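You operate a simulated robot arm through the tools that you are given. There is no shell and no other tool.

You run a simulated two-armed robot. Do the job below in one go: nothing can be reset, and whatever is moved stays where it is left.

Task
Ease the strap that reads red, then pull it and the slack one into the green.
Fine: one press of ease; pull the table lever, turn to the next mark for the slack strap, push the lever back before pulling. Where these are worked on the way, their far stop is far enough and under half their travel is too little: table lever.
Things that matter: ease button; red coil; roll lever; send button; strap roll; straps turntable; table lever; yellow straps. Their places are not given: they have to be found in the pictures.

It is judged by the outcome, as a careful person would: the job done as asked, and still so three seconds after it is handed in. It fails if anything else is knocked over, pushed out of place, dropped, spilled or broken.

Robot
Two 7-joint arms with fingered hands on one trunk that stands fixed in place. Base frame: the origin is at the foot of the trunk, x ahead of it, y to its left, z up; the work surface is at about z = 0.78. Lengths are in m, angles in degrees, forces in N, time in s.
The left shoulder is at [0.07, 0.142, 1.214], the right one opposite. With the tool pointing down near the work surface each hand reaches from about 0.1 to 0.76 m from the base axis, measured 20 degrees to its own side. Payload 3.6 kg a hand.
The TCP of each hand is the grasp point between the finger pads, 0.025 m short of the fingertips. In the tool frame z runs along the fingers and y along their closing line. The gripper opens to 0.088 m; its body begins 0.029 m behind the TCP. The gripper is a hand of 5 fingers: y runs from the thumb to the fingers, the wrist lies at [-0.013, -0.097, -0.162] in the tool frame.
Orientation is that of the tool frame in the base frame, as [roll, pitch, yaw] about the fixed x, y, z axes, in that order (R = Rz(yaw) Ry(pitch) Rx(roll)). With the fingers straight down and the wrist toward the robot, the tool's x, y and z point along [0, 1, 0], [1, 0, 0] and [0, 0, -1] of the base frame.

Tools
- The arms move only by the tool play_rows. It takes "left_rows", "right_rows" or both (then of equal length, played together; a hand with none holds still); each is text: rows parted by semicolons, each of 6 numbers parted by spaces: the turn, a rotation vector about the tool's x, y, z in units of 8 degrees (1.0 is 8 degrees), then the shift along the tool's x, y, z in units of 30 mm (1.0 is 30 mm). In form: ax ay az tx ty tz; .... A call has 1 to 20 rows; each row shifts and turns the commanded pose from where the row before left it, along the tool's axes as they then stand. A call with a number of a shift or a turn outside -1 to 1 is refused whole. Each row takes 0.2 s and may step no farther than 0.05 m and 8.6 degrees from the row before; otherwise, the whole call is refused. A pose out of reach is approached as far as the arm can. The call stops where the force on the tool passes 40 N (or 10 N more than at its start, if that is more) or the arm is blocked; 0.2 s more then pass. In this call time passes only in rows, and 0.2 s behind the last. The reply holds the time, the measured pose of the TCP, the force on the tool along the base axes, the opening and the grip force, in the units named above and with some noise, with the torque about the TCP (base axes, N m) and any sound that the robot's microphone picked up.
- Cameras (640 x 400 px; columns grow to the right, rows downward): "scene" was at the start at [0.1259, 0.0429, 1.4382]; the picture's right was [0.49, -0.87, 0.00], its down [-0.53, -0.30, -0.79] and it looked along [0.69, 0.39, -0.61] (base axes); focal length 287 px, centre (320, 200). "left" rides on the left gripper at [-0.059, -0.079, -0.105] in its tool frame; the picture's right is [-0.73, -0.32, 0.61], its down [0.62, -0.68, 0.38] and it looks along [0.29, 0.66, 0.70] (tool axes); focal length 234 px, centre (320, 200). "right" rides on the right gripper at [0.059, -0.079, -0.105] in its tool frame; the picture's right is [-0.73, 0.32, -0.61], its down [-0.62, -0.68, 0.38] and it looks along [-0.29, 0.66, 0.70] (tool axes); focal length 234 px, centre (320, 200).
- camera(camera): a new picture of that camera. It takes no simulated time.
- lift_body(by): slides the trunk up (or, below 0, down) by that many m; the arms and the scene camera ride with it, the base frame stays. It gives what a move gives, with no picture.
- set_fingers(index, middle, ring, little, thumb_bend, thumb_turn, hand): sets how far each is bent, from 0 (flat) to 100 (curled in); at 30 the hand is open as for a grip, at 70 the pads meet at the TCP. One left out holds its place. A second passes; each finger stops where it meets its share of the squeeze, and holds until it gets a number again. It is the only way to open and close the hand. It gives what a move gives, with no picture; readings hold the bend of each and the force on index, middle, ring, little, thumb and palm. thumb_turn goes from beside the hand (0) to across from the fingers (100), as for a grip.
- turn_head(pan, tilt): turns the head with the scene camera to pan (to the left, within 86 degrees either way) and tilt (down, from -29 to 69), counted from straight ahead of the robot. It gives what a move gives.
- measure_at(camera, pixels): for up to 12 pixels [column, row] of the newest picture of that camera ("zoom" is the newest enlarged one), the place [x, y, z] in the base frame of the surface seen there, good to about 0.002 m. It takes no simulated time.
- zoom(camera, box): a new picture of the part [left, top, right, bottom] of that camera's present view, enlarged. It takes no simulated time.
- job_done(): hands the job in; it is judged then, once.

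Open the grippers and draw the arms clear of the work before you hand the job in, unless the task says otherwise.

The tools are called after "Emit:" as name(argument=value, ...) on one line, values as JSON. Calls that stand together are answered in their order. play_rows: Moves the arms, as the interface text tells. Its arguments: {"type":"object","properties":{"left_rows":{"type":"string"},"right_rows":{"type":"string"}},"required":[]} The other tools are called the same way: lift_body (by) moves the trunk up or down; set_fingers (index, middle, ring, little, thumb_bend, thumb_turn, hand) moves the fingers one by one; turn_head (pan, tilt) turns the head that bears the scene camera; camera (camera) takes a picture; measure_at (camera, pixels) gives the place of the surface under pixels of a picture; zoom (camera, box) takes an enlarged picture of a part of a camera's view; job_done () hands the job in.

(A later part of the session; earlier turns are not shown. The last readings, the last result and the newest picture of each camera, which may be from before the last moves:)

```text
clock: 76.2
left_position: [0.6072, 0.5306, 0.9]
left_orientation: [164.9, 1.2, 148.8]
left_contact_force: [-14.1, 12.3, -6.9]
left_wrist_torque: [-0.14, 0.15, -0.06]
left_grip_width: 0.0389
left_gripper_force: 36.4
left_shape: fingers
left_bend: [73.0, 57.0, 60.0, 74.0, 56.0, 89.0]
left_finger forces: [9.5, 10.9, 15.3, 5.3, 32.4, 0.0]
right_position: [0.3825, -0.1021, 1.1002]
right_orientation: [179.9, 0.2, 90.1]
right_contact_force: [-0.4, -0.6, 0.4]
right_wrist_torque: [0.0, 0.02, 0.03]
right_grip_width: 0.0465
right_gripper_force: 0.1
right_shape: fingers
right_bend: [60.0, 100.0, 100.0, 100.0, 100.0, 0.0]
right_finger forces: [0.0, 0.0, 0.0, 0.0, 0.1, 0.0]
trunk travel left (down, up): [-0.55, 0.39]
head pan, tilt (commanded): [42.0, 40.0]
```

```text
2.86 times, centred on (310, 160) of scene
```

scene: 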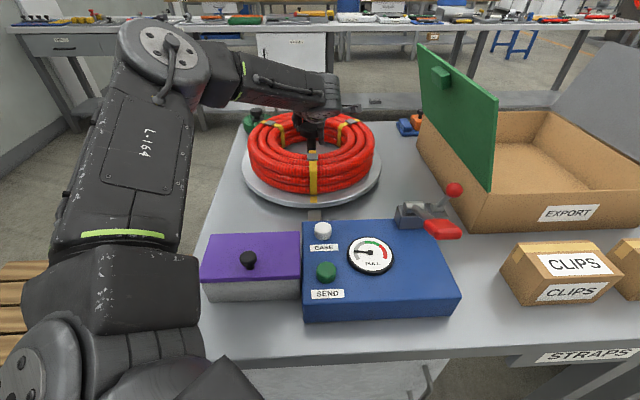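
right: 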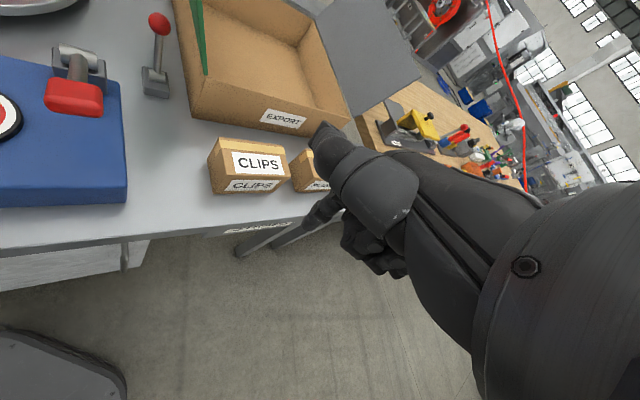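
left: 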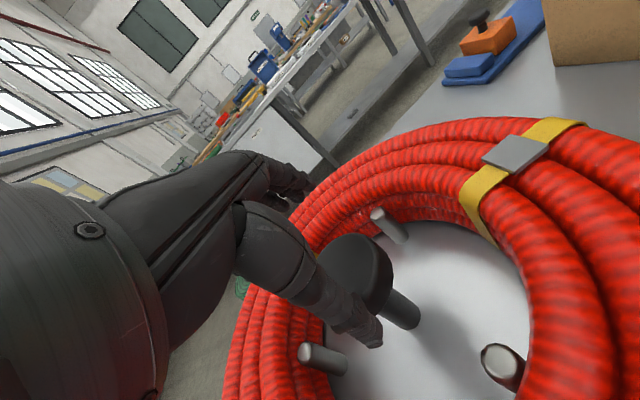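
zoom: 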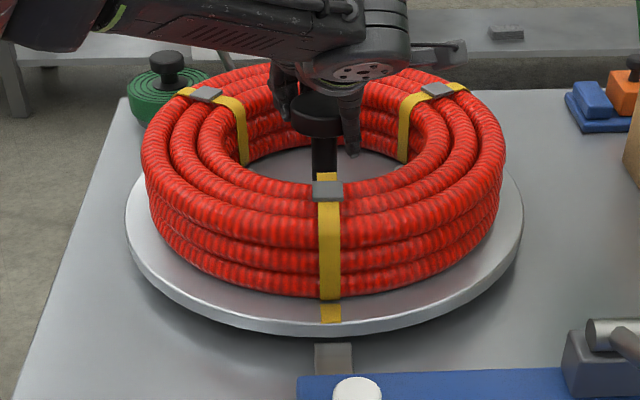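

The mark now lines up with the pointer tongue. I zoom on the mark and gauge to check alignment.

Emit:
zoom(camera="scene", box=[280, 180, 350, 230])

Emit:
measure_at(camera="zoom", pixels=[[310, 160], [300, 175], [330, 175], [318, 260], [300, 260], [345, 260], [322, 240], [335, 172]])

Emit:
zoom(camera="scene", box=[335, 225, 405, 280])

```text
8.00 times, centred on (315, 205) of scene
```

zoom: 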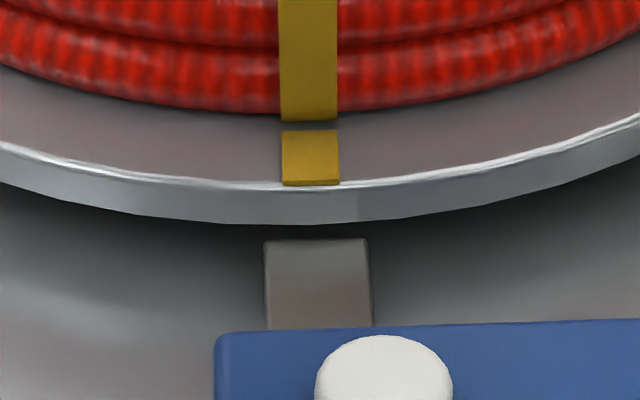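

```text
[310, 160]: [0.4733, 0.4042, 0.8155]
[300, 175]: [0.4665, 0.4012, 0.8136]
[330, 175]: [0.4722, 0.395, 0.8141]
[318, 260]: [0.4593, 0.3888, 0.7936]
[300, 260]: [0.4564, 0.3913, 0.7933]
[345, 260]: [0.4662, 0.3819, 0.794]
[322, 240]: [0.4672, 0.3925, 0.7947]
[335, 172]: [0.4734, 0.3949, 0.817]
```

```text
7.27 times, centred on (370, 252) of scene
```

zoom: 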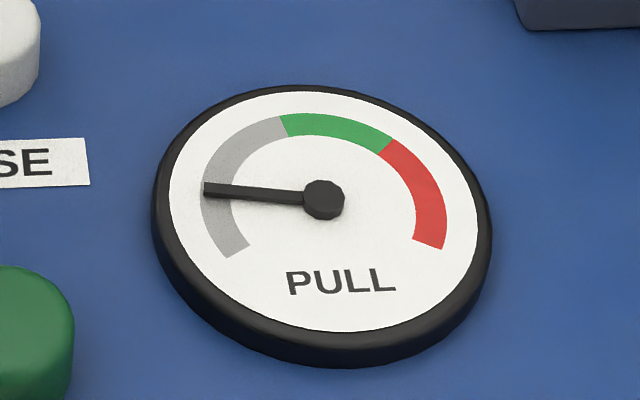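

Mark (225.3°) and tongue (225.9°) agree within a degree, and the gauge now reads the slack strap low in the grey. I relieve the 18 N side load by a 4 mm shift before releasing.

Emit:
play_rows(left_rows="0 0 0 0.15 0 0")

Emit:
zoom(camera="scene", box=[280, 180, 350, 230])

```text
clock: 76.6
left_position: [0.6074, 0.5314, 0.8995]
left_orientation: [164.9, 1.2, 148.5]
left_contact_force: [-5.4, 7.1, -9.4]
left_wrist_torque: [-0.18, 0.09, -0.07]
left_grip_width: 0.0389
left_gripper_force: 36.5
left_shape: fingers
left_bend: [73.0, 57.0, 60.0, 74.0, 56.0, 89.0]
left_finger forces: [11.0, 11.1, 13.3, 4.0, 32.9, 0.1]
right_position: [0.3855, -0.1039, 1.099]
right_orientation: [-179.9, 0.1, 90.0]
right_contact_force: [-0.3, -0.6, -0.2]
right_wrist_torque: [0.01, 0.03, -0.03]
right_grip_width: 0.0465
right_gripper_force: 0.1
right_shape: fingers
right_bend: [60.0, 100.0, 100.0, 100.0, 100.0, 0.0]
right_finger forces: [0.0, 0.0, 0.1, 0.0, 0.1, 0.0]
trunk travel left (down, up): [-0.55, 0.39]
head pan, tilt (commanded): [42.0, 40.0]
```

```text
8.00 times, centred on (315, 205) of scene
```

zoom: 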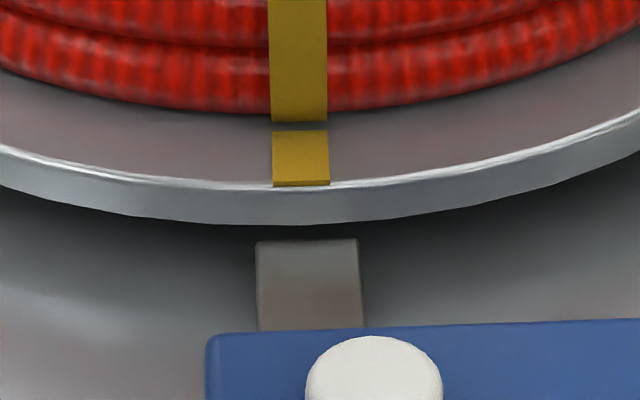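

Load has dropped to about 9 N with the alignment unchanged. I open the hand.

Emit:
set_fingers(hand="left", index=25, middle=25, ring=25, little=25, thumb_bend=20, thumb_turn=98)

Emit:
camera(camera="scene")

Emit:
zoom(camera="scene", box=[230, 90, 390, 230])

Emit:
camera(camera="left")

```text
clock: 77.6
left_position: [0.607, 0.5313, 0.9013]
left_orientation: [164.8, 1.2, 148.4]
left_contact_force: [0.6, -0.8, -0.8]
left_wrist_torque: [0.01, -0.01, 0.04]
left_grip_width: 0.0976
left_gripper_force: 0.0
left_shape: fingers
left_bend: [25.0, 25.0, 25.0, 25.0, 20.0, 95.0]
left_finger forces: [0.1, 0.1, 0.0, 0.1, 0.0, 0.1]
right_position: [0.3848, -0.1052, 1.0996]
right_orientation: [-179.9, 0.0, 90.0]
right_contact_force: [-0.3, 0.1, -0.1]
right_wrist_torque: [-0.01, 0.02, -0.03]
right_grip_width: 0.0463
right_gripper_force: 0.1
right_shape: fingers
right_bend: [60.0, 100.0, 100.0, 100.0, 100.0, 0.0]
right_finger forces: [0.0, 0.1, 0.0, 0.0, 0.1, 0.0]
trunk travel left (down, up): [-0.55, 0.39]
head pan, tilt (commanded): [42.0, 40.0]
```

```text
taken
```

scene: 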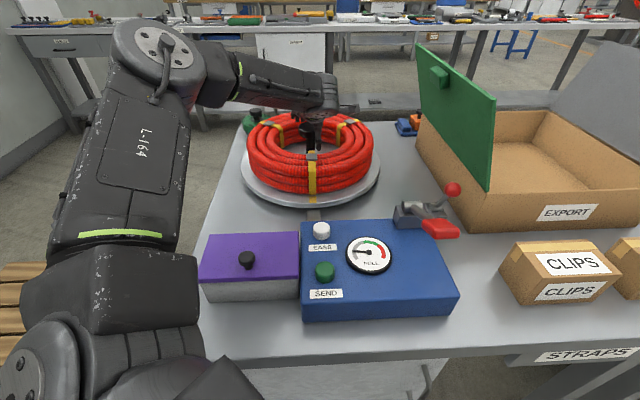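

```text
2.86 times, centred on (310, 160) of scene
```

zoom: 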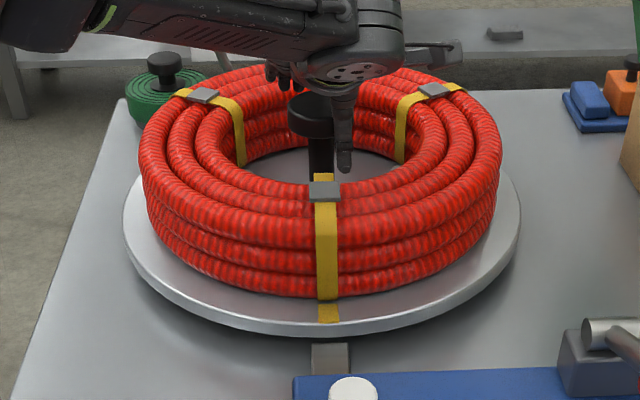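

```text
taken
```

left: 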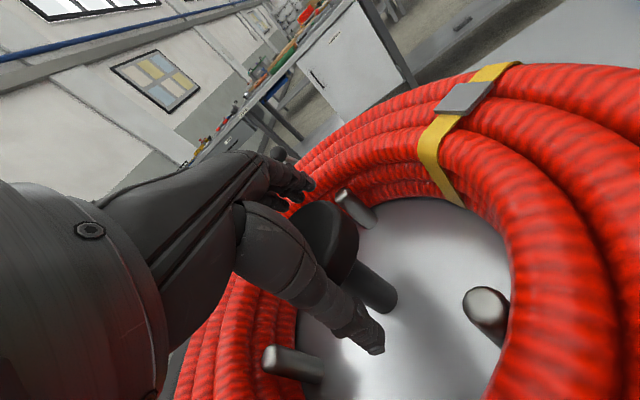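

The table stayed aligned after release and the gauge still reads the slack strap. I lift the hand straight up off the knob.

Emit:
play_rows(left_rows="0 0 0 0 0.173 -0.644; 0 0 0 0 0.173 -0.644; 0 0 0 0 0.173 -0.644; 0 0 0 0 0.2 -0.75; 0 0 0 0 0.2 -0.75")

Emit:
zoom(camera="scene", box=[230, 90, 390, 230])

```text
clock: 78.8
left_position: [0.6036, 0.5324, 1.0083]
left_orientation: [164.7, 1.1, 148.4]
left_contact_force: [0.6, 0.8, -0.9]
left_wrist_torque: [0.05, -0.01, -0.01]
left_grip_width: 0.0978
left_gripper_force: 0.0
left_shape: fingers
left_bend: [25.0, 25.0, 25.0, 25.0, 20.0, 95.0]
left_finger forces: [0.0, 0.1, 0.1, 0.0, 0.1, 0.0]
right_position: [0.3857, -0.1056, 1.1005]
right_orientation: [-179.9, 0.0, 90.0]
right_contact_force: [0.2, 0.4, 0.2]
right_wrist_torque: [-0.02, -0.02, 0.0]
right_grip_width: 0.0465
right_gripper_force: 0.2
right_shape: fingers
right_bend: [60.0, 100.0, 100.0, 100.0, 100.0, 0.0]
right_finger forces: [0.0, 0.0, 0.0, 0.1, 0.0, 0.1]
trunk travel left (down, up): [-0.55, 0.39]
head pan, tilt (commanded): [42.0, 40.0]
```

```text
2.86 times, centred on (310, 160) of scene
```

zoom: 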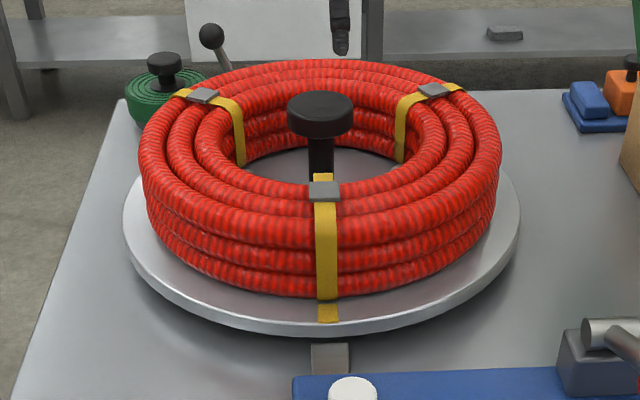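

The coil is clear and aligned. Next the lever must go back; the left arm can't get to its near side, so I'll use the right hand's little finger (hand kept left of the lid). I raise the left hand clear and shape the right hand.

Emit:
play_rows(left_rows="0 0 0 0 0.2 -0.75; 0 0 0 0 0.2 -0.75; 0 0 0 0 0.2 -0.75; 0 -0.243 0.906 0.3 -0.3 -0.3; 0 -0.243 0.906 0.3 -0.3 -0.3; 0 -0.243 0.906 0.3 -0.3 -0.3; 0 -0.243 0.906 0.3 -0.3 -0.3; 0 -0.243 0.906 0.3 -0.3 0; 0 -0.243 0.906 0.3 -0.3 0")

Emit:
set_fingers(hand="right", index=100, middle=100, ring=100, little=60, thumb_bend=100, thumb_turn=0)

Emit:
camera(camera="right")

Emit:
camera(camera="scene")

```text
clock: 80.8
left_position: [0.5232, 0.5333, 1.0975]
left_orientation: [164.1, 0.6, 103.4]
left_contact_force: [0.7, -0.1, 0.5]
left_wrist_torque: [-0.03, 0.0, 0.01]
left_grip_width: 0.0978
left_gripper_force: 0.1
left_shape: fingers
left_bend: [25.0, 25.0, 25.0, 25.0, 20.0, 95.0]
left_finger forces: [0.1, 0.0, 0.0, 0.1, 0.0, 0.0]
right_position: [0.3843, -0.105, 1.0998]
right_orientation: [-180.0, 0.1, 90.0]
right_contact_force: [0.2, -0.7, 0.7]
right_wrist_torque: [0.01, -0.01, 0.0]
right_grip_width: 0.0462
right_gripper_force: 0.0
right_shape: fingers
right_bend: [60.0, 100.0, 100.0, 100.0, 100.0, 0.0]
right_finger forces: [0.0, 0.0, 0.0, 0.1, 0.0, 0.1]
trunk travel left (down, up): [-0.55, 0.39]
head pan, tilt (commanded): [42.0, 40.0]
```

```text
clock: 81.8
left_position: [0.5244, 0.5335, 1.0978]
left_orientation: [164.0, 0.6, 103.4]
left_contact_force: [0.3, 0.0, 0.5]
left_wrist_torque: [-0.04, -0.02, -0.04]
left_grip_width: 0.0979
left_gripper_force: 0.0
left_shape: fingers
left_bend: [25.0, 25.0, 25.0, 25.0, 20.0, 95.0]
left_finger forces: [0.0, 0.0, 0.0, 0.0, 0.0, 0.0]
right_position: [0.3848, -0.1052, 1.101]
right_orientation: [-179.8, 0.0, 90.1]
right_contact_force: [0.2, -0.3, 0.4]
right_wrist_torque: [-0.01, 0.01, 0.01]
right_grip_width: 0.0352
right_gripper_force: 0.1
right_shape: fingers
right_bend: [100.0, 100.0, 100.0, 60.0, 100.0, 0.0]
right_finger forces: [0.0, 0.1, 0.0, 0.0, 0.1, 0.0]
trunk travel left (down, up): [-0.55, 0.39]
head pan, tilt (commanded): [42.0, 40.0]
```

```text
taken
```

right: 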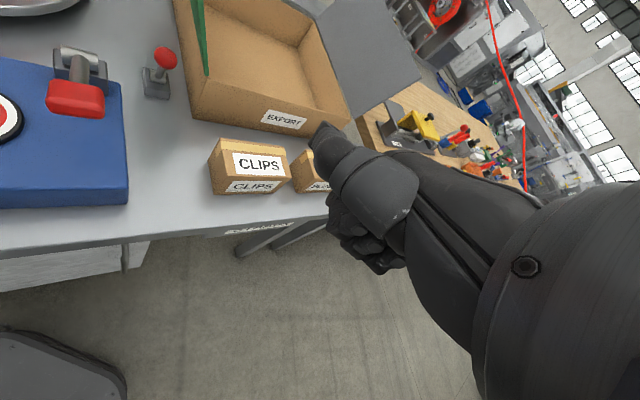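

```text
taken
```

scene: 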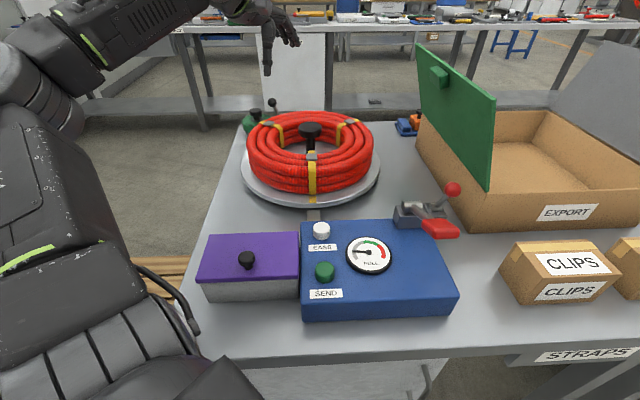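

The right camera can't see the little finger; I turn the head to the right to look at the right hand and measure the little fingertip.

Emit:
turn_head(pan=-25, tilt=30)

Emit:
camera(camera="scene")

```text
clock: 83.2
left_position: [0.5231, 0.534, 1.0973]
left_orientation: [164.0, 0.6, 103.5]
left_contact_force: [-0.9, 0.6, 0.2]
left_wrist_torque: [0.03, 0.0, 0.0]
left_grip_width: 0.0978
left_gripper_force: 0.1
left_shape: fingers
left_bend: [25.0, 25.0, 25.0, 25.0, 20.0, 95.0]
left_finger forces: [0.0, 0.0, 0.0, 0.0, 0.0, 0.1]
right_position: [0.3847, -0.1061, 1.1007]
right_orientation: [-179.9, 0.0, 90.0]
right_contact_force: [0.3, 0.0, 0.6]
right_wrist_torque: [-0.02, 0.01, 0.0]
right_grip_width: 0.035
right_gripper_force: 0.0
right_shape: fingers
right_bend: [100.0, 100.0, 100.0, 60.0, 100.0, 0.0]
right_finger forces: [0.1, 0.1, 0.1, 0.1, 0.1, 0.0]
trunk travel left (down, up): [-0.55, 0.39]
head pan, tilt (commanded): [-25.0, 30.0]
```

```text
taken
```

scene: 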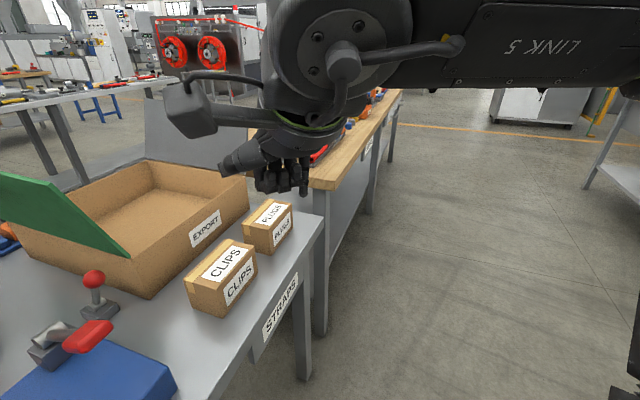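

The little finger points down at about (302,185). I zoom and measure its tip, and note the lever ball at (94,279) for reference.

Emit:
zoom(camera="scene", box=[210, 100, 350, 210])

Emit:
measure_at(camera="zoom", pixels=[[402, 338], [400, 320], [395, 345], [385, 290], [350, 300], [330, 320], [300, 325], [275, 330], [215, 270], [230, 240]])

Emit:
measure_at(camera="scene", pixels=[[94, 279], [94, 273], [98, 305], [85, 335], [50, 345], [128, 250], [20, 180]])

```text
3.64 times, centred on (280, 155) of scene
```

zoom: 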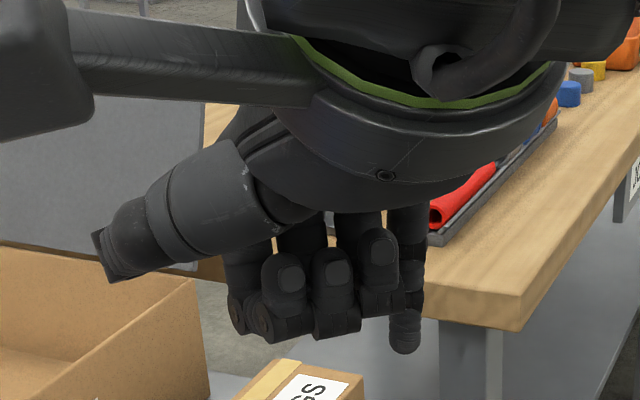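

```text
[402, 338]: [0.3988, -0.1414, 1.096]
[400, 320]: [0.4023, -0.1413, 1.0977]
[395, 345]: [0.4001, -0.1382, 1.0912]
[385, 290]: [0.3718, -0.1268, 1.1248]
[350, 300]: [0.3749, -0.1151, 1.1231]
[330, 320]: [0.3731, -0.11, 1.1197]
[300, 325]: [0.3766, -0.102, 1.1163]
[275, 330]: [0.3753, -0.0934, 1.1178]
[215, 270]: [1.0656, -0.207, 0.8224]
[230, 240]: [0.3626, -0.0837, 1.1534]
```

```text
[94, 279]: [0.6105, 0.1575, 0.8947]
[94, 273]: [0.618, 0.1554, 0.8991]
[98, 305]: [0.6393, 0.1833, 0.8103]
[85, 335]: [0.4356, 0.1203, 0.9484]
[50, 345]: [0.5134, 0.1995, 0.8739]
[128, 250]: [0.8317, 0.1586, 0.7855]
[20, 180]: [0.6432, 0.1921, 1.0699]
```

The little fingertip is at tool (-0.040, +0.020, +0.013), and the ball now at about (0.622, 0.160, 0.885). I bring the right hand over to (0.52, 0.12, 1.03) and yaw it 30° counter-clockwise.

Emit:
play_rows(right_rows="0 0 0 0.833 0.5 0.26; 0 0 0 0.833 0.5 0.26; 0 0 0 0.833 0.5 0.26; 0 0 0 0.833 0.5 0.26; 0 0 0 0.833 0.5 0.26; 0 0 0 0.833 0.5 0.26; 0 0 0 0.833 0.5 0.26; 0 0 0 0.833 0.5 0.26; 0 0 0 0.833 0.5 0.26; 0 0 -0.9375 0 0 0; 0 0 -0.9375 0 0 0; 0 0 -0.9375 0 0 0; 0 0 -0.9375 0 0 0")

Emit:
turn_head(pan=15, tilt=35)

Emit:
camera(camera="scene")

Emit:
camera(camera="right")

```text
clock: 86.0
left_position: [0.5245, 0.5324, 1.0977]
left_orientation: [164.0, 0.5, 103.5]
left_contact_force: [-0.5, 0.7, 0.1]
left_wrist_torque: [0.01, -0.01, -0.02]
left_grip_width: 0.098
left_gripper_force: 0.2
left_shape: fingers
left_bend: [25.0, 25.0, 25.0, 25.0, 20.0, 95.0]
left_finger forces: [0.0, 0.0, 0.0, 0.1, 0.1, 0.0]
right_position: [0.5213, 0.1202, 1.0299]
right_orientation: [-179.8, -0.1, 120.1]
right_contact_force: [-0.4, 0.2, 0.6]
right_wrist_torque: [0.01, -0.04, -0.04]
right_grip_width: 0.0352
right_gripper_force: 0.0
right_shape: fingers
right_bend: [100.0, 100.0, 100.0, 60.0, 100.0, 0.0]
right_finger forces: [0.0, 0.0, 0.0, 0.1, 0.1, 0.0]
trunk travel left (down, up): [-0.55, 0.39]
head pan, tilt (commanded): [-25.0, 30.0]
```

```text
clock: 87.1
left_position: [0.525, 0.5337, 1.0957]
left_orientation: [163.9, 0.5, 103.4]
left_contact_force: [0.8, -0.1, 0.2]
left_wrist_torque: [-0.01, 0.0, 0.01]
left_grip_width: 0.0977
left_gripper_force: 0.0
left_shape: fingers
left_bend: [25.0, 25.0, 25.0, 25.0, 20.0, 95.0]
left_finger forces: [0.0, 0.1, 0.1, 0.0, 0.0, 0.0]
right_position: [0.5204, 0.1207, 1.0287]
right_orientation: [-179.8, 0.0, 120.0]
right_contact_force: [-0.4, 0.1, 0.0]
right_wrist_torque: [0.01, -0.04, 0.02]
right_grip_width: 0.0356
right_gripper_force: 0.1
right_shape: fingers
right_bend: [100.0, 100.0, 100.0, 60.0, 100.0, 0.0]
right_finger forces: [0.0, 0.0, 0.0, 0.0, 0.1, 0.0]
trunk travel left (down, up): [-0.55, 0.39]
head pan, tilt (commanded): [15.0, 35.0]
```

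```text
taken
```

scene: 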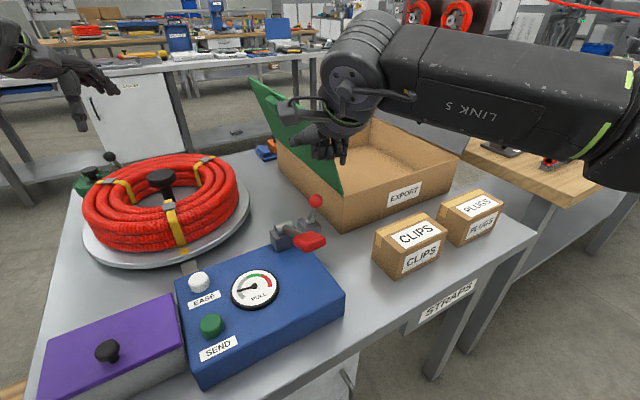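

```text
taken
```

right: 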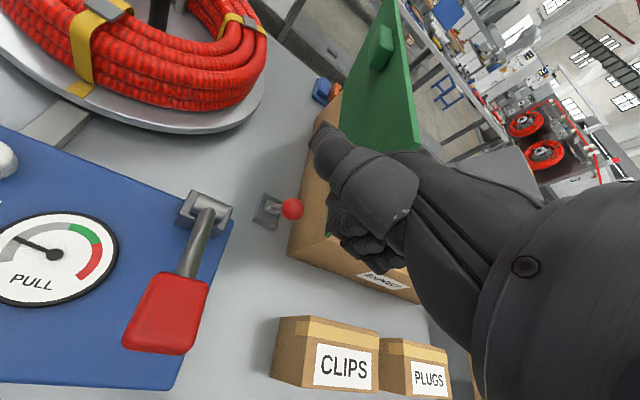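

The right hand is in place with no reach limits. I zoom to see the little finger against the ball (315,201) and lid.

Emit:
zoom(camera="scene", box=[260, 100, 400, 250])

Emit:
measure_at(camera="zoom", pixels=[[358, 160], [358, 150], [345, 135], [310, 150], [290, 160], [300, 270], [300, 262], [303, 310], [355, 245], [245, 120]])

Emit:
measure_at(camera="right", pixels=[[291, 208], [284, 208], [270, 212], [300, 208], [415, 140], [380, 20], [330, 200], [375, 265]])

```text
2.67 times, centred on (330, 175) of scene
```

zoom: 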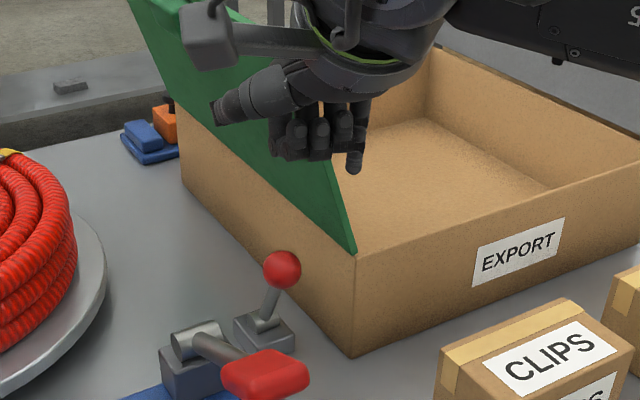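

```text
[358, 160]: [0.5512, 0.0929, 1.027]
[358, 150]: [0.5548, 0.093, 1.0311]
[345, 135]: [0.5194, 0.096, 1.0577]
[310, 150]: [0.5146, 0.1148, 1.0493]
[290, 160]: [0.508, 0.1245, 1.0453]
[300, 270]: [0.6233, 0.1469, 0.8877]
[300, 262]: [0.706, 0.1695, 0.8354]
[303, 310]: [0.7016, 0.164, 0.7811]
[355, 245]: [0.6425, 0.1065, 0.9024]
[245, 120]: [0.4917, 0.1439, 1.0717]
```

```text
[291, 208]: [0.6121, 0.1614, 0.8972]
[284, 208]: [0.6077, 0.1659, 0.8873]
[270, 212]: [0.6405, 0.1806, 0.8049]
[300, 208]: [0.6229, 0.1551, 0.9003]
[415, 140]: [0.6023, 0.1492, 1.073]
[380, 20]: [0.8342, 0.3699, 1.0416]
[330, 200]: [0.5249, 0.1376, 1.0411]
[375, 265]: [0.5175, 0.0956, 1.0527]
```

Ball centre is (0.6225, 0.1615, 0.8845). I lower the right hand first, then move the little finger to ~2 cm in front of the ball on its near side.

Emit:
play_rows(right_rows="0 0 0 0 0 0.833; 0 0 0 0 0 0.833; 0 0 0 0 0 0.833; 0 0 0 0 0 0.833; 0 0 0 0.14 0.504 0.456; 0 0 0 0.14 0.504 0.456")

Emit:
camera(camera="right")

Emit:
zoom(camera="scene", box=[260, 100, 400, 250])

```text
clock: 88.5
left_position: [0.5245, 0.5346, 1.0959]
left_orientation: [164.1, 0.6, 103.4]
left_contact_force: [-0.1, -0.2, -0.6]
left_wrist_torque: [-0.03, -0.03, 0.01]
left_grip_width: 0.0978
left_gripper_force: 0.0
left_shape: fingers
left_bend: [25.0, 25.0, 25.0, 25.0, 20.0, 95.0]
left_finger forces: [0.0, 0.0, 0.0, 0.0, 0.1, 0.0]
right_position: [0.5419, 0.1438, 0.9003]
right_orientation: [-179.9, -0.1, 120.1]
right_contact_force: [-0.1, 0.6, -0.2]
right_wrist_torque: [0.01, 0.0, 0.0]
right_grip_width: 0.0355
right_gripper_force: 0.0
right_shape: fingers
right_bend: [100.0, 100.0, 100.0, 60.0, 100.0, 0.0]
right_finger forces: [0.1, 0.1, 0.0, 0.0, 0.0, 0.1]
trunk travel left (down, up): [-0.55, 0.39]
head pan, tilt (commanded): [15.0, 35.0]
```

```text
taken
```

right: 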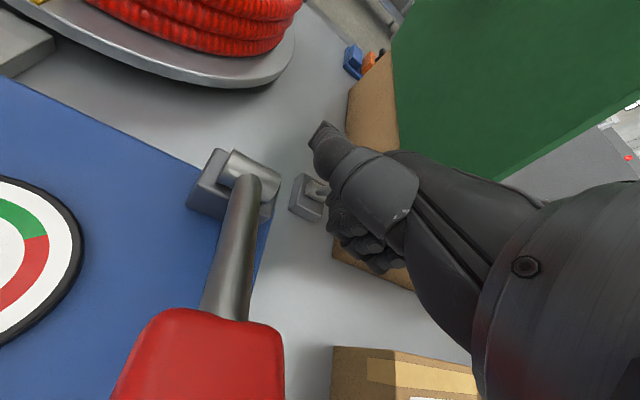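

```text
2.67 times, centred on (330, 175) of scene
```

zoom: 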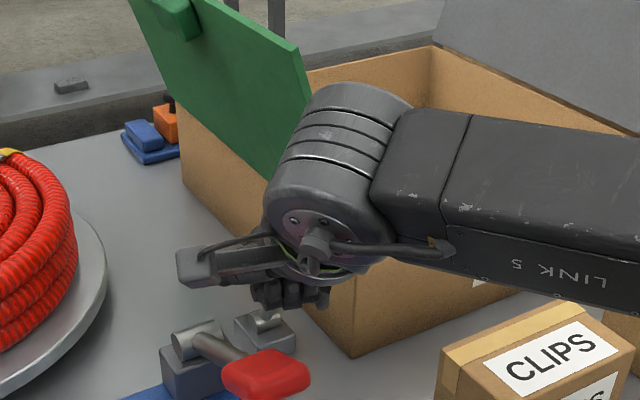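

The ball is hidden behind the hand now. I check the wrist's distance to the lid corner and the forearm's height above the boxes before continuing.

Emit:
measure_at(camera="zoom", pixels=[[350, 110], [300, 150], [275, 190], [400, 130], [450, 250], [600, 300], [300, 65], [290, 150], [320, 300], [265, 295], [190, 265]])

Emit:
camera(camera="left")

```text
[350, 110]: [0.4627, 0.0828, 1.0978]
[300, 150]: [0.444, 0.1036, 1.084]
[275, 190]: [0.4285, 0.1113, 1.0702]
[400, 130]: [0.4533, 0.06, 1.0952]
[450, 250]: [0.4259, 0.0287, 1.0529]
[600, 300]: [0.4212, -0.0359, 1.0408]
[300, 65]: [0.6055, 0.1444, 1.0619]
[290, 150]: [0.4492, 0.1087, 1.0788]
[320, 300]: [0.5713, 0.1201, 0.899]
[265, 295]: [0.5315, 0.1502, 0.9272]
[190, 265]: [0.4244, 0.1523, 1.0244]
```

```text
taken
```

left: 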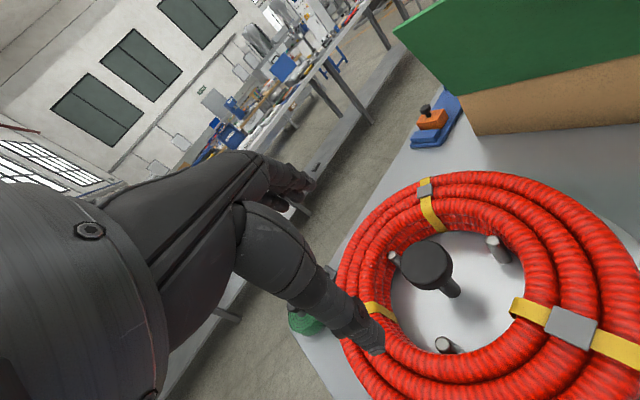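

Clearances are adequate (wrist ~2.5 cm from the lid even at the end of the push). I lower 12 mm and push along the lever's swing 5 cm to meet the ball.

Emit:
play_rows(right_rows="0 0 0 0 0 0.4; 0 0 0 0.108 0.4025 0; 0 0 0 0.108 0.4025 0; 0 0 0 0.108 0.4025 0; 0 0 0 0.108 0.4025 0")

Emit:
camera(camera="right")

Emit:
zoom(camera="scene", box=[260, 100, 400, 250])

```text
clock: 89.7
left_position: [0.5241, 0.5335, 1.0983]
left_orientation: [164.1, 0.6, 103.4]
left_contact_force: [-0.9, -0.2, -0.5]
left_wrist_torque: [-0.03, -0.01, 0.02]
left_grip_width: 0.0978
left_gripper_force: 0.1
left_shape: fingers
left_bend: [25.0, 25.0, 25.0, 25.0, 20.0, 95.0]
left_finger forces: [0.0, 0.0, 0.0, 0.1, 0.0, 0.0]
right_position: [0.5756, 0.1781, 0.8905]
right_orientation: [-179.9, 0.0, 120.0]
right_contact_force: [-0.5, -0.6, 1.1]
right_wrist_torque: [-0.04, -0.05, -0.07]
right_grip_width: 0.0354
right_gripper_force: 0.9
right_shape: fingers
right_bend: [100.0, 100.0, 100.0, 61.0, 100.0, 0.0]
right_finger forces: [0.0, 0.0, 0.1, 1.5, 0.0, 0.0]
trunk travel left (down, up): [-0.55, 0.39]
head pan, tilt (commanded): [15.0, 35.0]
```

```text
taken
```

right: 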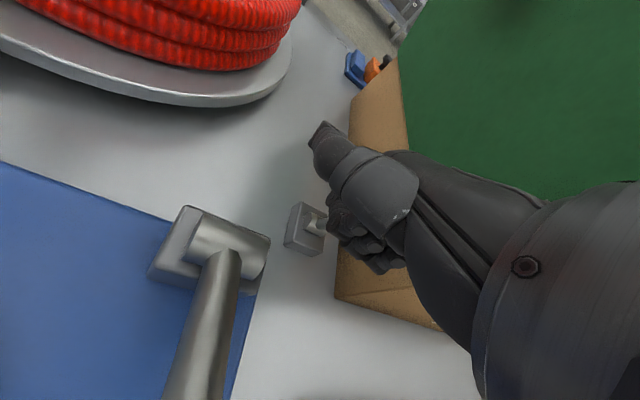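

```text
2.67 times, centred on (330, 175) of scene
```

zoom: 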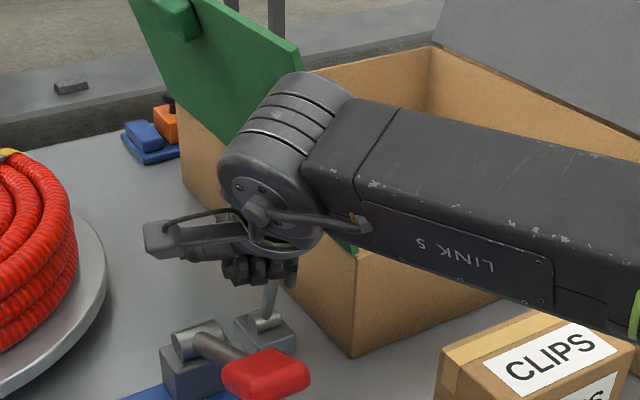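

The little finger met the ball (1.5 N) with some upward push, so it's touching a bit high. I back off 1 cm, lower 8 mm, and push again.

Emit:
play_rows(right_rows="0 0 0 -0.13 -0.483 0; 0 0 0 0 0 0.3; 0 0 0 0.108 0.4025 0; 0 0 0 0.108 0.4025 0; 0 0 0 0.108 0.4025 0")

Emit:
camera(camera="right")

Emit:
zoom(camera="scene", box=[260, 100, 400, 250])

```text
clock: 90.9
left_position: [0.5237, 0.5336, 1.0976]
left_orientation: [164.0, 0.6, 103.4]
left_contact_force: [0.0, -0.5, 1.0]
left_wrist_torque: [0.0, -0.03, 0.01]
left_grip_width: 0.0977
left_gripper_force: 0.0
left_shape: fingers
left_bend: [25.0, 25.0, 25.0, 25.0, 20.0, 95.0]
left_finger forces: [0.0, 0.0, 0.1, 0.0, 0.1, 0.0]
right_position: [0.5923, 0.1942, 0.88]
right_orientation: [-179.9, 0.0, 120.0]
right_contact_force: [-0.3, -0.5, -0.4]
right_wrist_torque: [-0.02, 0.0, -0.01]
right_grip_width: 0.0355
right_gripper_force: 0.2
right_shape: fingers
right_bend: [100.0, 100.0, 100.0, 60.0, 100.0, 0.0]
right_finger forces: [0.0, 0.0, 0.0, 0.6, 0.0, 0.0]
trunk travel left (down, up): [-0.55, 0.39]
head pan, tilt (commanded): [15.0, 35.0]
```

```text
taken
```

right: 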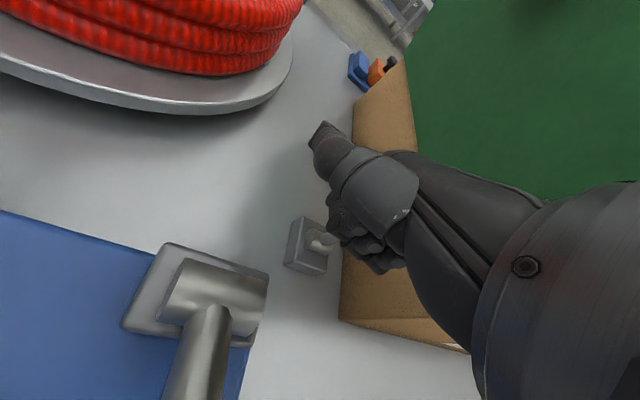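

```text
2.67 times, centred on (330, 175) of scene
```

zoom: 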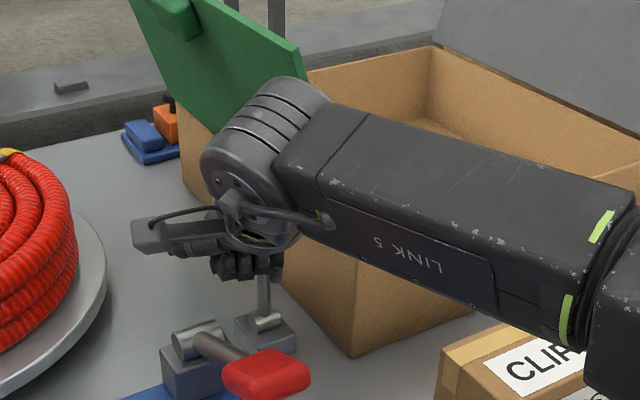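

The lever is swinging back (rod near upright, 0.6 N). I check the forearm/elbow height over the CLIPS box before pushing the rest.

Emit:
measure_at(camera="zoom", pixels=[[590, 230], [600, 300], [615, 370], [560, 310], [500, 290], [630, 200], [520, 340], [265, 290], [245, 180]])

Emit:
camera(camera="scene")

```text
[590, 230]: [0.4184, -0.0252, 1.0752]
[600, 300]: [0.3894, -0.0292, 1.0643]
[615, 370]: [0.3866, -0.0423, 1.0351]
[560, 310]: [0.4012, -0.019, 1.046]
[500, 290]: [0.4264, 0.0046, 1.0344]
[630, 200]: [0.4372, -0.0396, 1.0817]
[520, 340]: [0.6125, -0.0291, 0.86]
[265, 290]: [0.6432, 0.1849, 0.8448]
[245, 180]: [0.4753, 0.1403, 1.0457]
```

```text
taken
```

scene: 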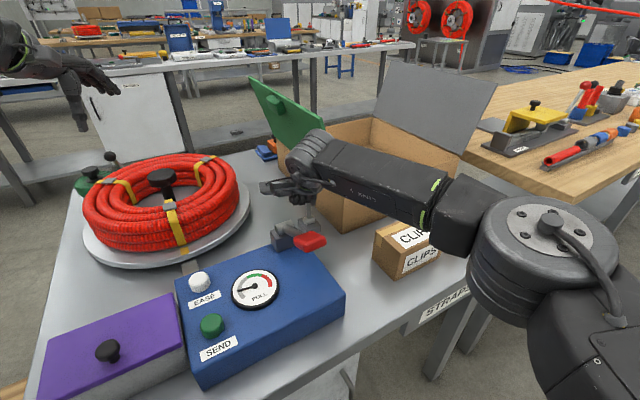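

The elbow is well above the boxes. I continue pushing another 3.75 cm along the swing.

Emit:
play_rows(right_rows="0 0 0 0.108 0.4025 0; 0 0 0 0.108 0.4025 0; 0 0 0 0.108 0.4025 0")

Emit:
zoom(camera="scene", box=[240, 110, 380, 260])

Emit:
camera(camera="right")

```text
clock: 91.7
left_position: [0.5241, 0.5339, 1.097]
left_orientation: [164.0, 0.7, 103.4]
left_contact_force: [0.1, -0.3, 1.1]
left_wrist_torque: [0.02, 0.0, 0.02]
left_grip_width: 0.098
left_gripper_force: 0.0
left_shape: fingers
left_bend: [25.0, 25.0, 25.0, 25.0, 20.0, 95.0]
left_finger forces: [0.0, 0.0, 0.0, 0.0, 0.0, 0.0]
right_position: [0.6138, 0.2148, 0.8809]
right_orientation: [179.9, -0.1, 120.0]
right_contact_force: [0.6, 0.6, 0.2]
right_wrist_torque: [-0.03, 0.02, 0.02]
right_grip_width: 0.0355
right_gripper_force: 0.1
right_shape: fingers
right_bend: [100.0, 100.0, 100.0, 60.0, 100.0, 0.0]
right_finger forces: [0.0, 0.0, 0.1, 0.1, 0.1, 0.0]
right hand out of reach, approached as far as the arm can: row 3
trunk travel left (down, up): [-0.55, 0.39]
head pan, tilt (commanded): [15.0, 35.0]
```

```text
2.67 times, centred on (310, 185) of scene
```

zoom: 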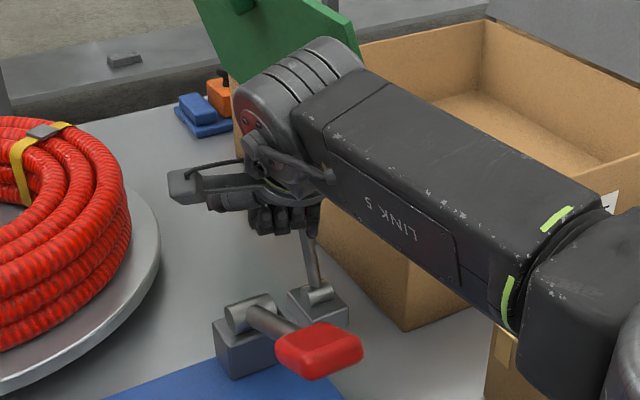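

```text
taken
```

right: 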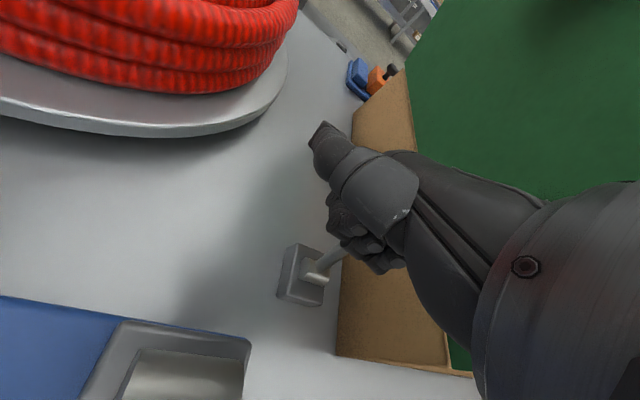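

Reach ended with the tip at u≈0.595, and the lever appears leaned back. I withdraw the right hand and look at the lever's position.

Emit:
play_rows(right_rows="0 0 0 -0.2 -0.75 0; 0 0 0 -0.2 -0.75 0; 0 0 0 -0.2 -0.75 -0.3; 0 0 0 -0.2 -0.75 -0.5; 0 0 0 -0.2 -0.75 -0.6; 0 0 0 -0.3 -0.6 -0.6; 0 0 0 -0.5 -0.6 -0.6; 0 0 0 -0.6 -0.6 -0.5")

Emit:
camera(camera="scene")

Emit:
camera(camera="right")

```text
clock: 93.5
left_position: [0.5234, 0.5321, 1.0988]
left_orientation: [163.9, 0.4, 103.5]
left_contact_force: [0.4, -0.2, 0.0]
left_wrist_torque: [-0.01, -0.03, -0.02]
left_grip_width: 0.0977
left_gripper_force: 0.0
left_shape: fingers
left_bend: [25.0, 25.0, 25.0, 25.0, 20.0, 95.0]
left_finger forces: [0.1, 0.1, 0.0, 0.0, 0.0, 0.0]
right_position: [0.5041, 0.068, 0.9757]
right_orientation: [-179.9, 0.0, 120.0]
right_contact_force: [-0.7, 0.0, -0.8]
right_wrist_torque: [-0.02, -0.02, 0.01]
right_grip_width: 0.0355
right_gripper_force: 0.0
right_shape: fingers
right_bend: [100.0, 100.0, 100.0, 60.0, 100.0, 0.0]
right_finger forces: [0.0, 0.1, 0.1, 0.0, 0.0, 0.0]
trunk travel left (down, up): [-0.55, 0.39]
head pan, tilt (commanded): [15.0, 35.0]
```

```text
taken
```

scene: 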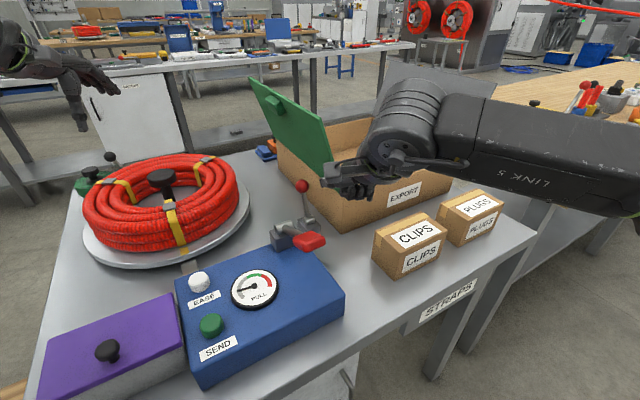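

```text
taken
```

right: 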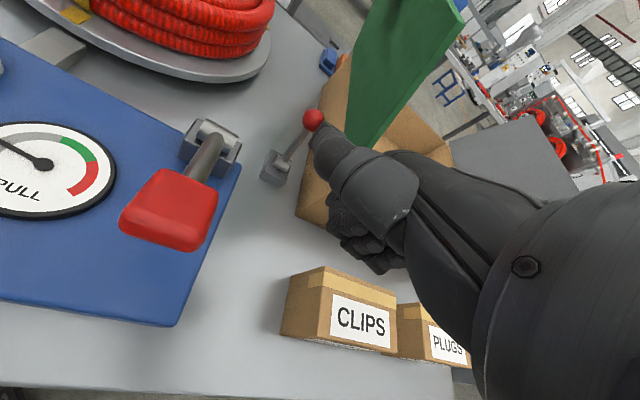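

The lever stands back away from me again (ball at (302,186)). I measure the ball to compare with its starting place (0.6755, 0.213, 0.885).

Emit:
zoom(camera="scene", box=[260, 160, 360, 260])

Emit:
measure_at(camera="scene", pixels=[[302, 186], [302, 182], [298, 186], [306, 186], [307, 205], [311, 222]])

Emit:
measure_at(camera="right", pixels=[[313, 119], [308, 115], [313, 112]])

```text
4.00 times, centred on (310, 210) of scene
```

zoom: 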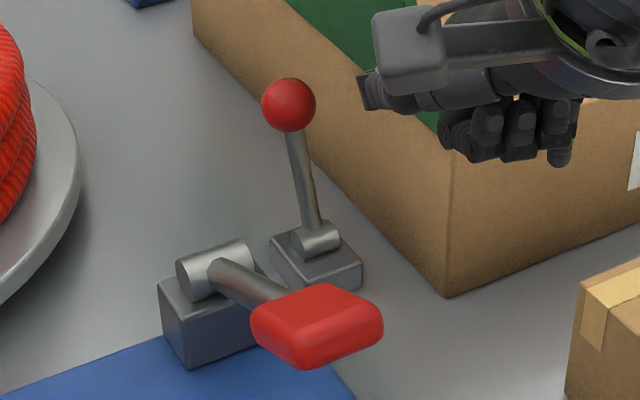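

```text
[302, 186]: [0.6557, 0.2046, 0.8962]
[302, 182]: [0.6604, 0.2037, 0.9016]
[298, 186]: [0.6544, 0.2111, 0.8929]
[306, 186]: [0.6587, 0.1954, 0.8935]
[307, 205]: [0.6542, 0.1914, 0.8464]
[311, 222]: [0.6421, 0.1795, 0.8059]
```

```text
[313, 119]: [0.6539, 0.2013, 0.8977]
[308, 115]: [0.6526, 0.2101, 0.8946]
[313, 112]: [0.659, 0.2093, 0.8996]
```

The ball is at u≈0.620 versus 0.628 originally, so about 90% back. To seat it fully I extend the little finger more (bend 35) for extra reach and measure its tip.

Emit:
set_fingers(hand="right", little=35)

Emit:
zoom(camera="scene", box=[320, 130, 440, 230])

```text
clock: 94.5
left_position: [0.5241, 0.5327, 1.0972]
left_orientation: [164.0, 0.7, 103.4]
left_contact_force: [0.2, -0.2, 0.5]
left_wrist_torque: [0.02, 0.0, -0.03]
left_grip_width: 0.0979
left_gripper_force: 0.2
left_shape: fingers
left_bend: [25.0, 25.0, 25.0, 25.0, 20.0, 95.0]
left_finger forces: [0.0, 0.0, 0.1, 0.1, 0.0, 0.1]
right_position: [0.5047, 0.0692, 0.9751]
right_orientation: [-179.9, 0.0, 120.0]
right_contact_force: [-0.3, -0.7, 0.0]
right_wrist_torque: [0.01, 0.0, 0.01]
right_grip_width: 0.0353
right_gripper_force: 0.1
right_shape: fingers
right_bend: [100.0, 100.0, 100.0, 35.0, 100.0, 0.0]
right_finger forces: [0.0, 0.0, 0.1, 0.0, 0.1, 0.0]
trunk travel left (down, up): [-0.55, 0.39]
head pan, tilt (commanded): [15.0, 35.0]
```

```text
4.00 times, centred on (380, 180) of scene
```

zoom: 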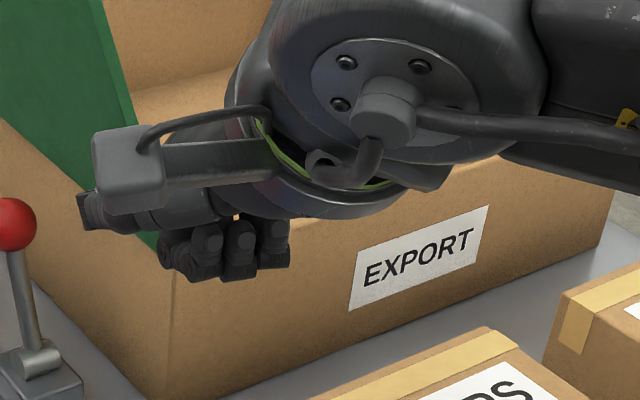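

The little finger is hidden, but by analogy its tip should now be ~24 mm further forward. I go back in at a height above the paddle, to just in front of the ball.

Emit:
play_rows(right_rows="0 0 0 0.437 0.803 0; 0 0 0 0.437 0.803 0; 0 0 0 0.437 0.803 0; 0 0 0 0.437 0.803 0; 0 0 0 0.437 0.803 0; 0 0 0 0 0 0.75; 0 0 0 0 0 0.75; 0 0 0 0 0 0.75; 0 0 0 0 0 0.75")

Emit:
camera(camera="right")

Emit:
zoom(camera="scene", box=[240, 110, 380, 260])

```text
clock: 96.5
left_position: [0.5238, 0.5327, 1.0982]
left_orientation: [164.0, 0.6, 103.5]
left_contact_force: [-0.4, -0.4, -0.4]
left_wrist_torque: [-0.02, 0.0, -0.03]
left_grip_width: 0.0978
left_gripper_force: 0.0
left_shape: fingers
left_bend: [25.0, 25.0, 25.0, 25.0, 20.0, 95.0]
left_finger forces: [0.0, 0.1, 0.0, 0.1, 0.0, 0.0]
right_position: [0.5786, 0.1853, 0.8842]
right_orientation: [-179.9, 0.0, 120.0]
right_contact_force: [-0.1, -0.4, 0.7]
right_wrist_torque: [0.01, 0.01, 0.01]
right_grip_width: 0.0355
right_gripper_force: 0.1
right_shape: fingers
right_bend: [100.0, 100.0, 100.0, 35.0, 100.0, 0.0]
right_finger forces: [0.0, 0.0, 0.0, 0.0, 0.0, 0.0]
trunk travel left (down, up): [-0.55, 0.39]
head pan, tilt (commanded): [15.0, 35.0]
```

```text
taken
```

right: 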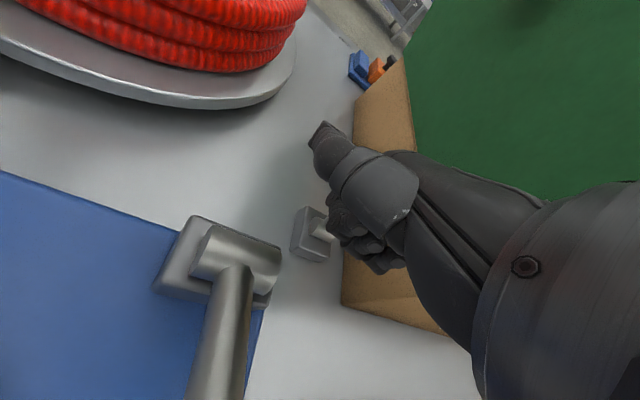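

```text
2.67 times, centred on (310, 185) of scene
```

zoom: 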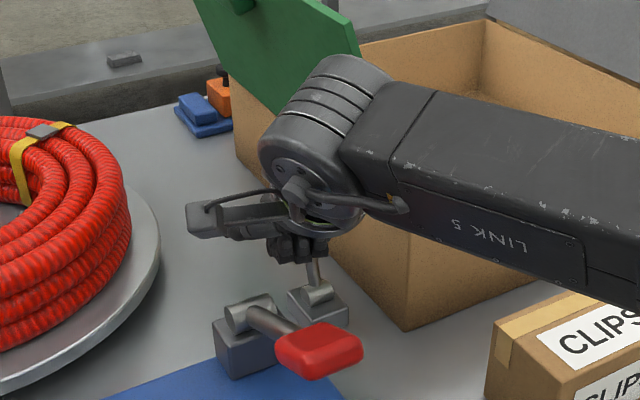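

No contact yet. I push forward 3.3 cm in steps to seat the lever.

Emit:
play_rows(right_rows="0 0 0 0.108 0.4025 0; 0 0 0 0.108 0.4025 0; 0 0 0 0.065 0.2415 0")

Emit:
zoom(camera="scene", box=[240, 110, 380, 260])

```text
clock: 97.3
left_position: [0.5238, 0.5338, 1.0979]
left_orientation: [164.1, 0.6, 103.4]
left_contact_force: [-0.3, -0.6, -0.4]
left_wrist_torque: [0.01, 0.02, 0.0]
left_grip_width: 0.0978
left_gripper_force: 0.0
left_shape: fingers
left_bend: [25.0, 25.0, 25.0, 25.0, 20.0, 95.0]
left_finger forces: [0.0, 0.1, 0.1, 0.0, 0.1, 0.0]
right_position: [0.6023, 0.2076, 0.8841]
right_orientation: [-180.0, 0.0, 120.0]
right_contact_force: [-0.2, 0.4, -0.6]
right_wrist_torque: [0.02, 0.03, -0.02]
right_grip_width: 0.0351
right_gripper_force: 0.7
right_shape: fingers
right_bend: [100.0, 100.0, 100.0, 36.0, 100.0, 0.0]
right_finger forces: [0.0, 0.0, 0.0, 0.6, 0.0, 0.0]
trunk travel left (down, up): [-0.55, 0.39]
head pan, tilt (commanded): [15.0, 35.0]
```

```text
2.67 times, centred on (310, 185) of scene
```

zoom: 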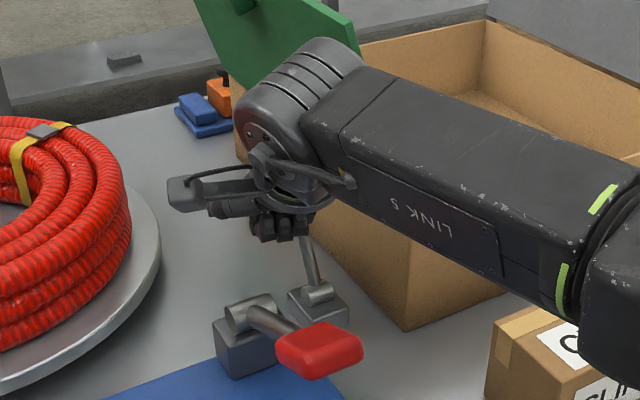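

The finger is on the ball (0.6 N). I push another 1.5 cm to feel the stop.

Emit:
play_rows(right_rows="0 0 0 0.065 0.2415 0; 0 0 0 0.065 0.2415 0")

Emit:
zoom(camera="scene", box=[240, 110, 380, 260])

```text
clock: 97.9
left_position: [0.5229, 0.5311, 1.0992]
left_orientation: [164.0, 0.4, 103.4]
left_contact_force: [-1.2, 0.2, -0.9]
left_wrist_torque: [0.0, 0.02, 0.01]
left_grip_width: 0.0975
left_gripper_force: 0.1
left_shape: fingers
left_bend: [25.0, 25.0, 25.0, 25.0, 20.0, 95.0]
left_finger forces: [0.0, 0.0, 0.0, 0.0, 0.0, 0.0]
right_position: [0.6095, 0.2162, 0.885]
right_orientation: [179.9, -0.2, 120.0]
right_contact_force: [-8.8, -8.4, 1.1]
right_wrist_torque: [-0.03, -0.07, -0.54]
right_grip_width: 0.0352
right_gripper_force: 5.7
right_shape: fingers
right_bend: [100.0, 100.0, 100.0, 42.0, 100.0, 0.0]
right_finger forces: [0.0, 0.1, 0.0, 11.0, 0.1, 0.0]
trunk travel left (down, up): [-0.55, 0.39]
head pan, tilt (commanded): [15.0, 35.0]
```

```text
2.67 times, centred on (310, 185) of scene
```

zoom: 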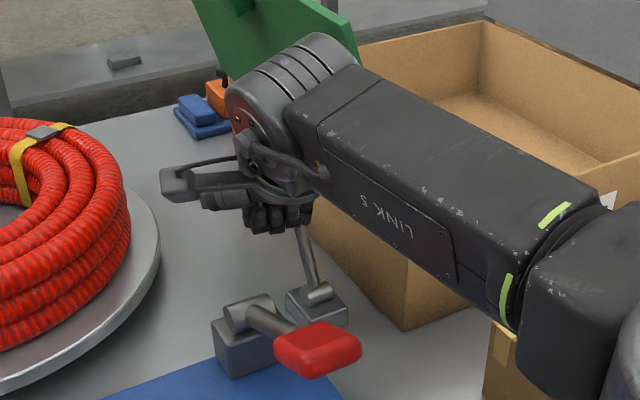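

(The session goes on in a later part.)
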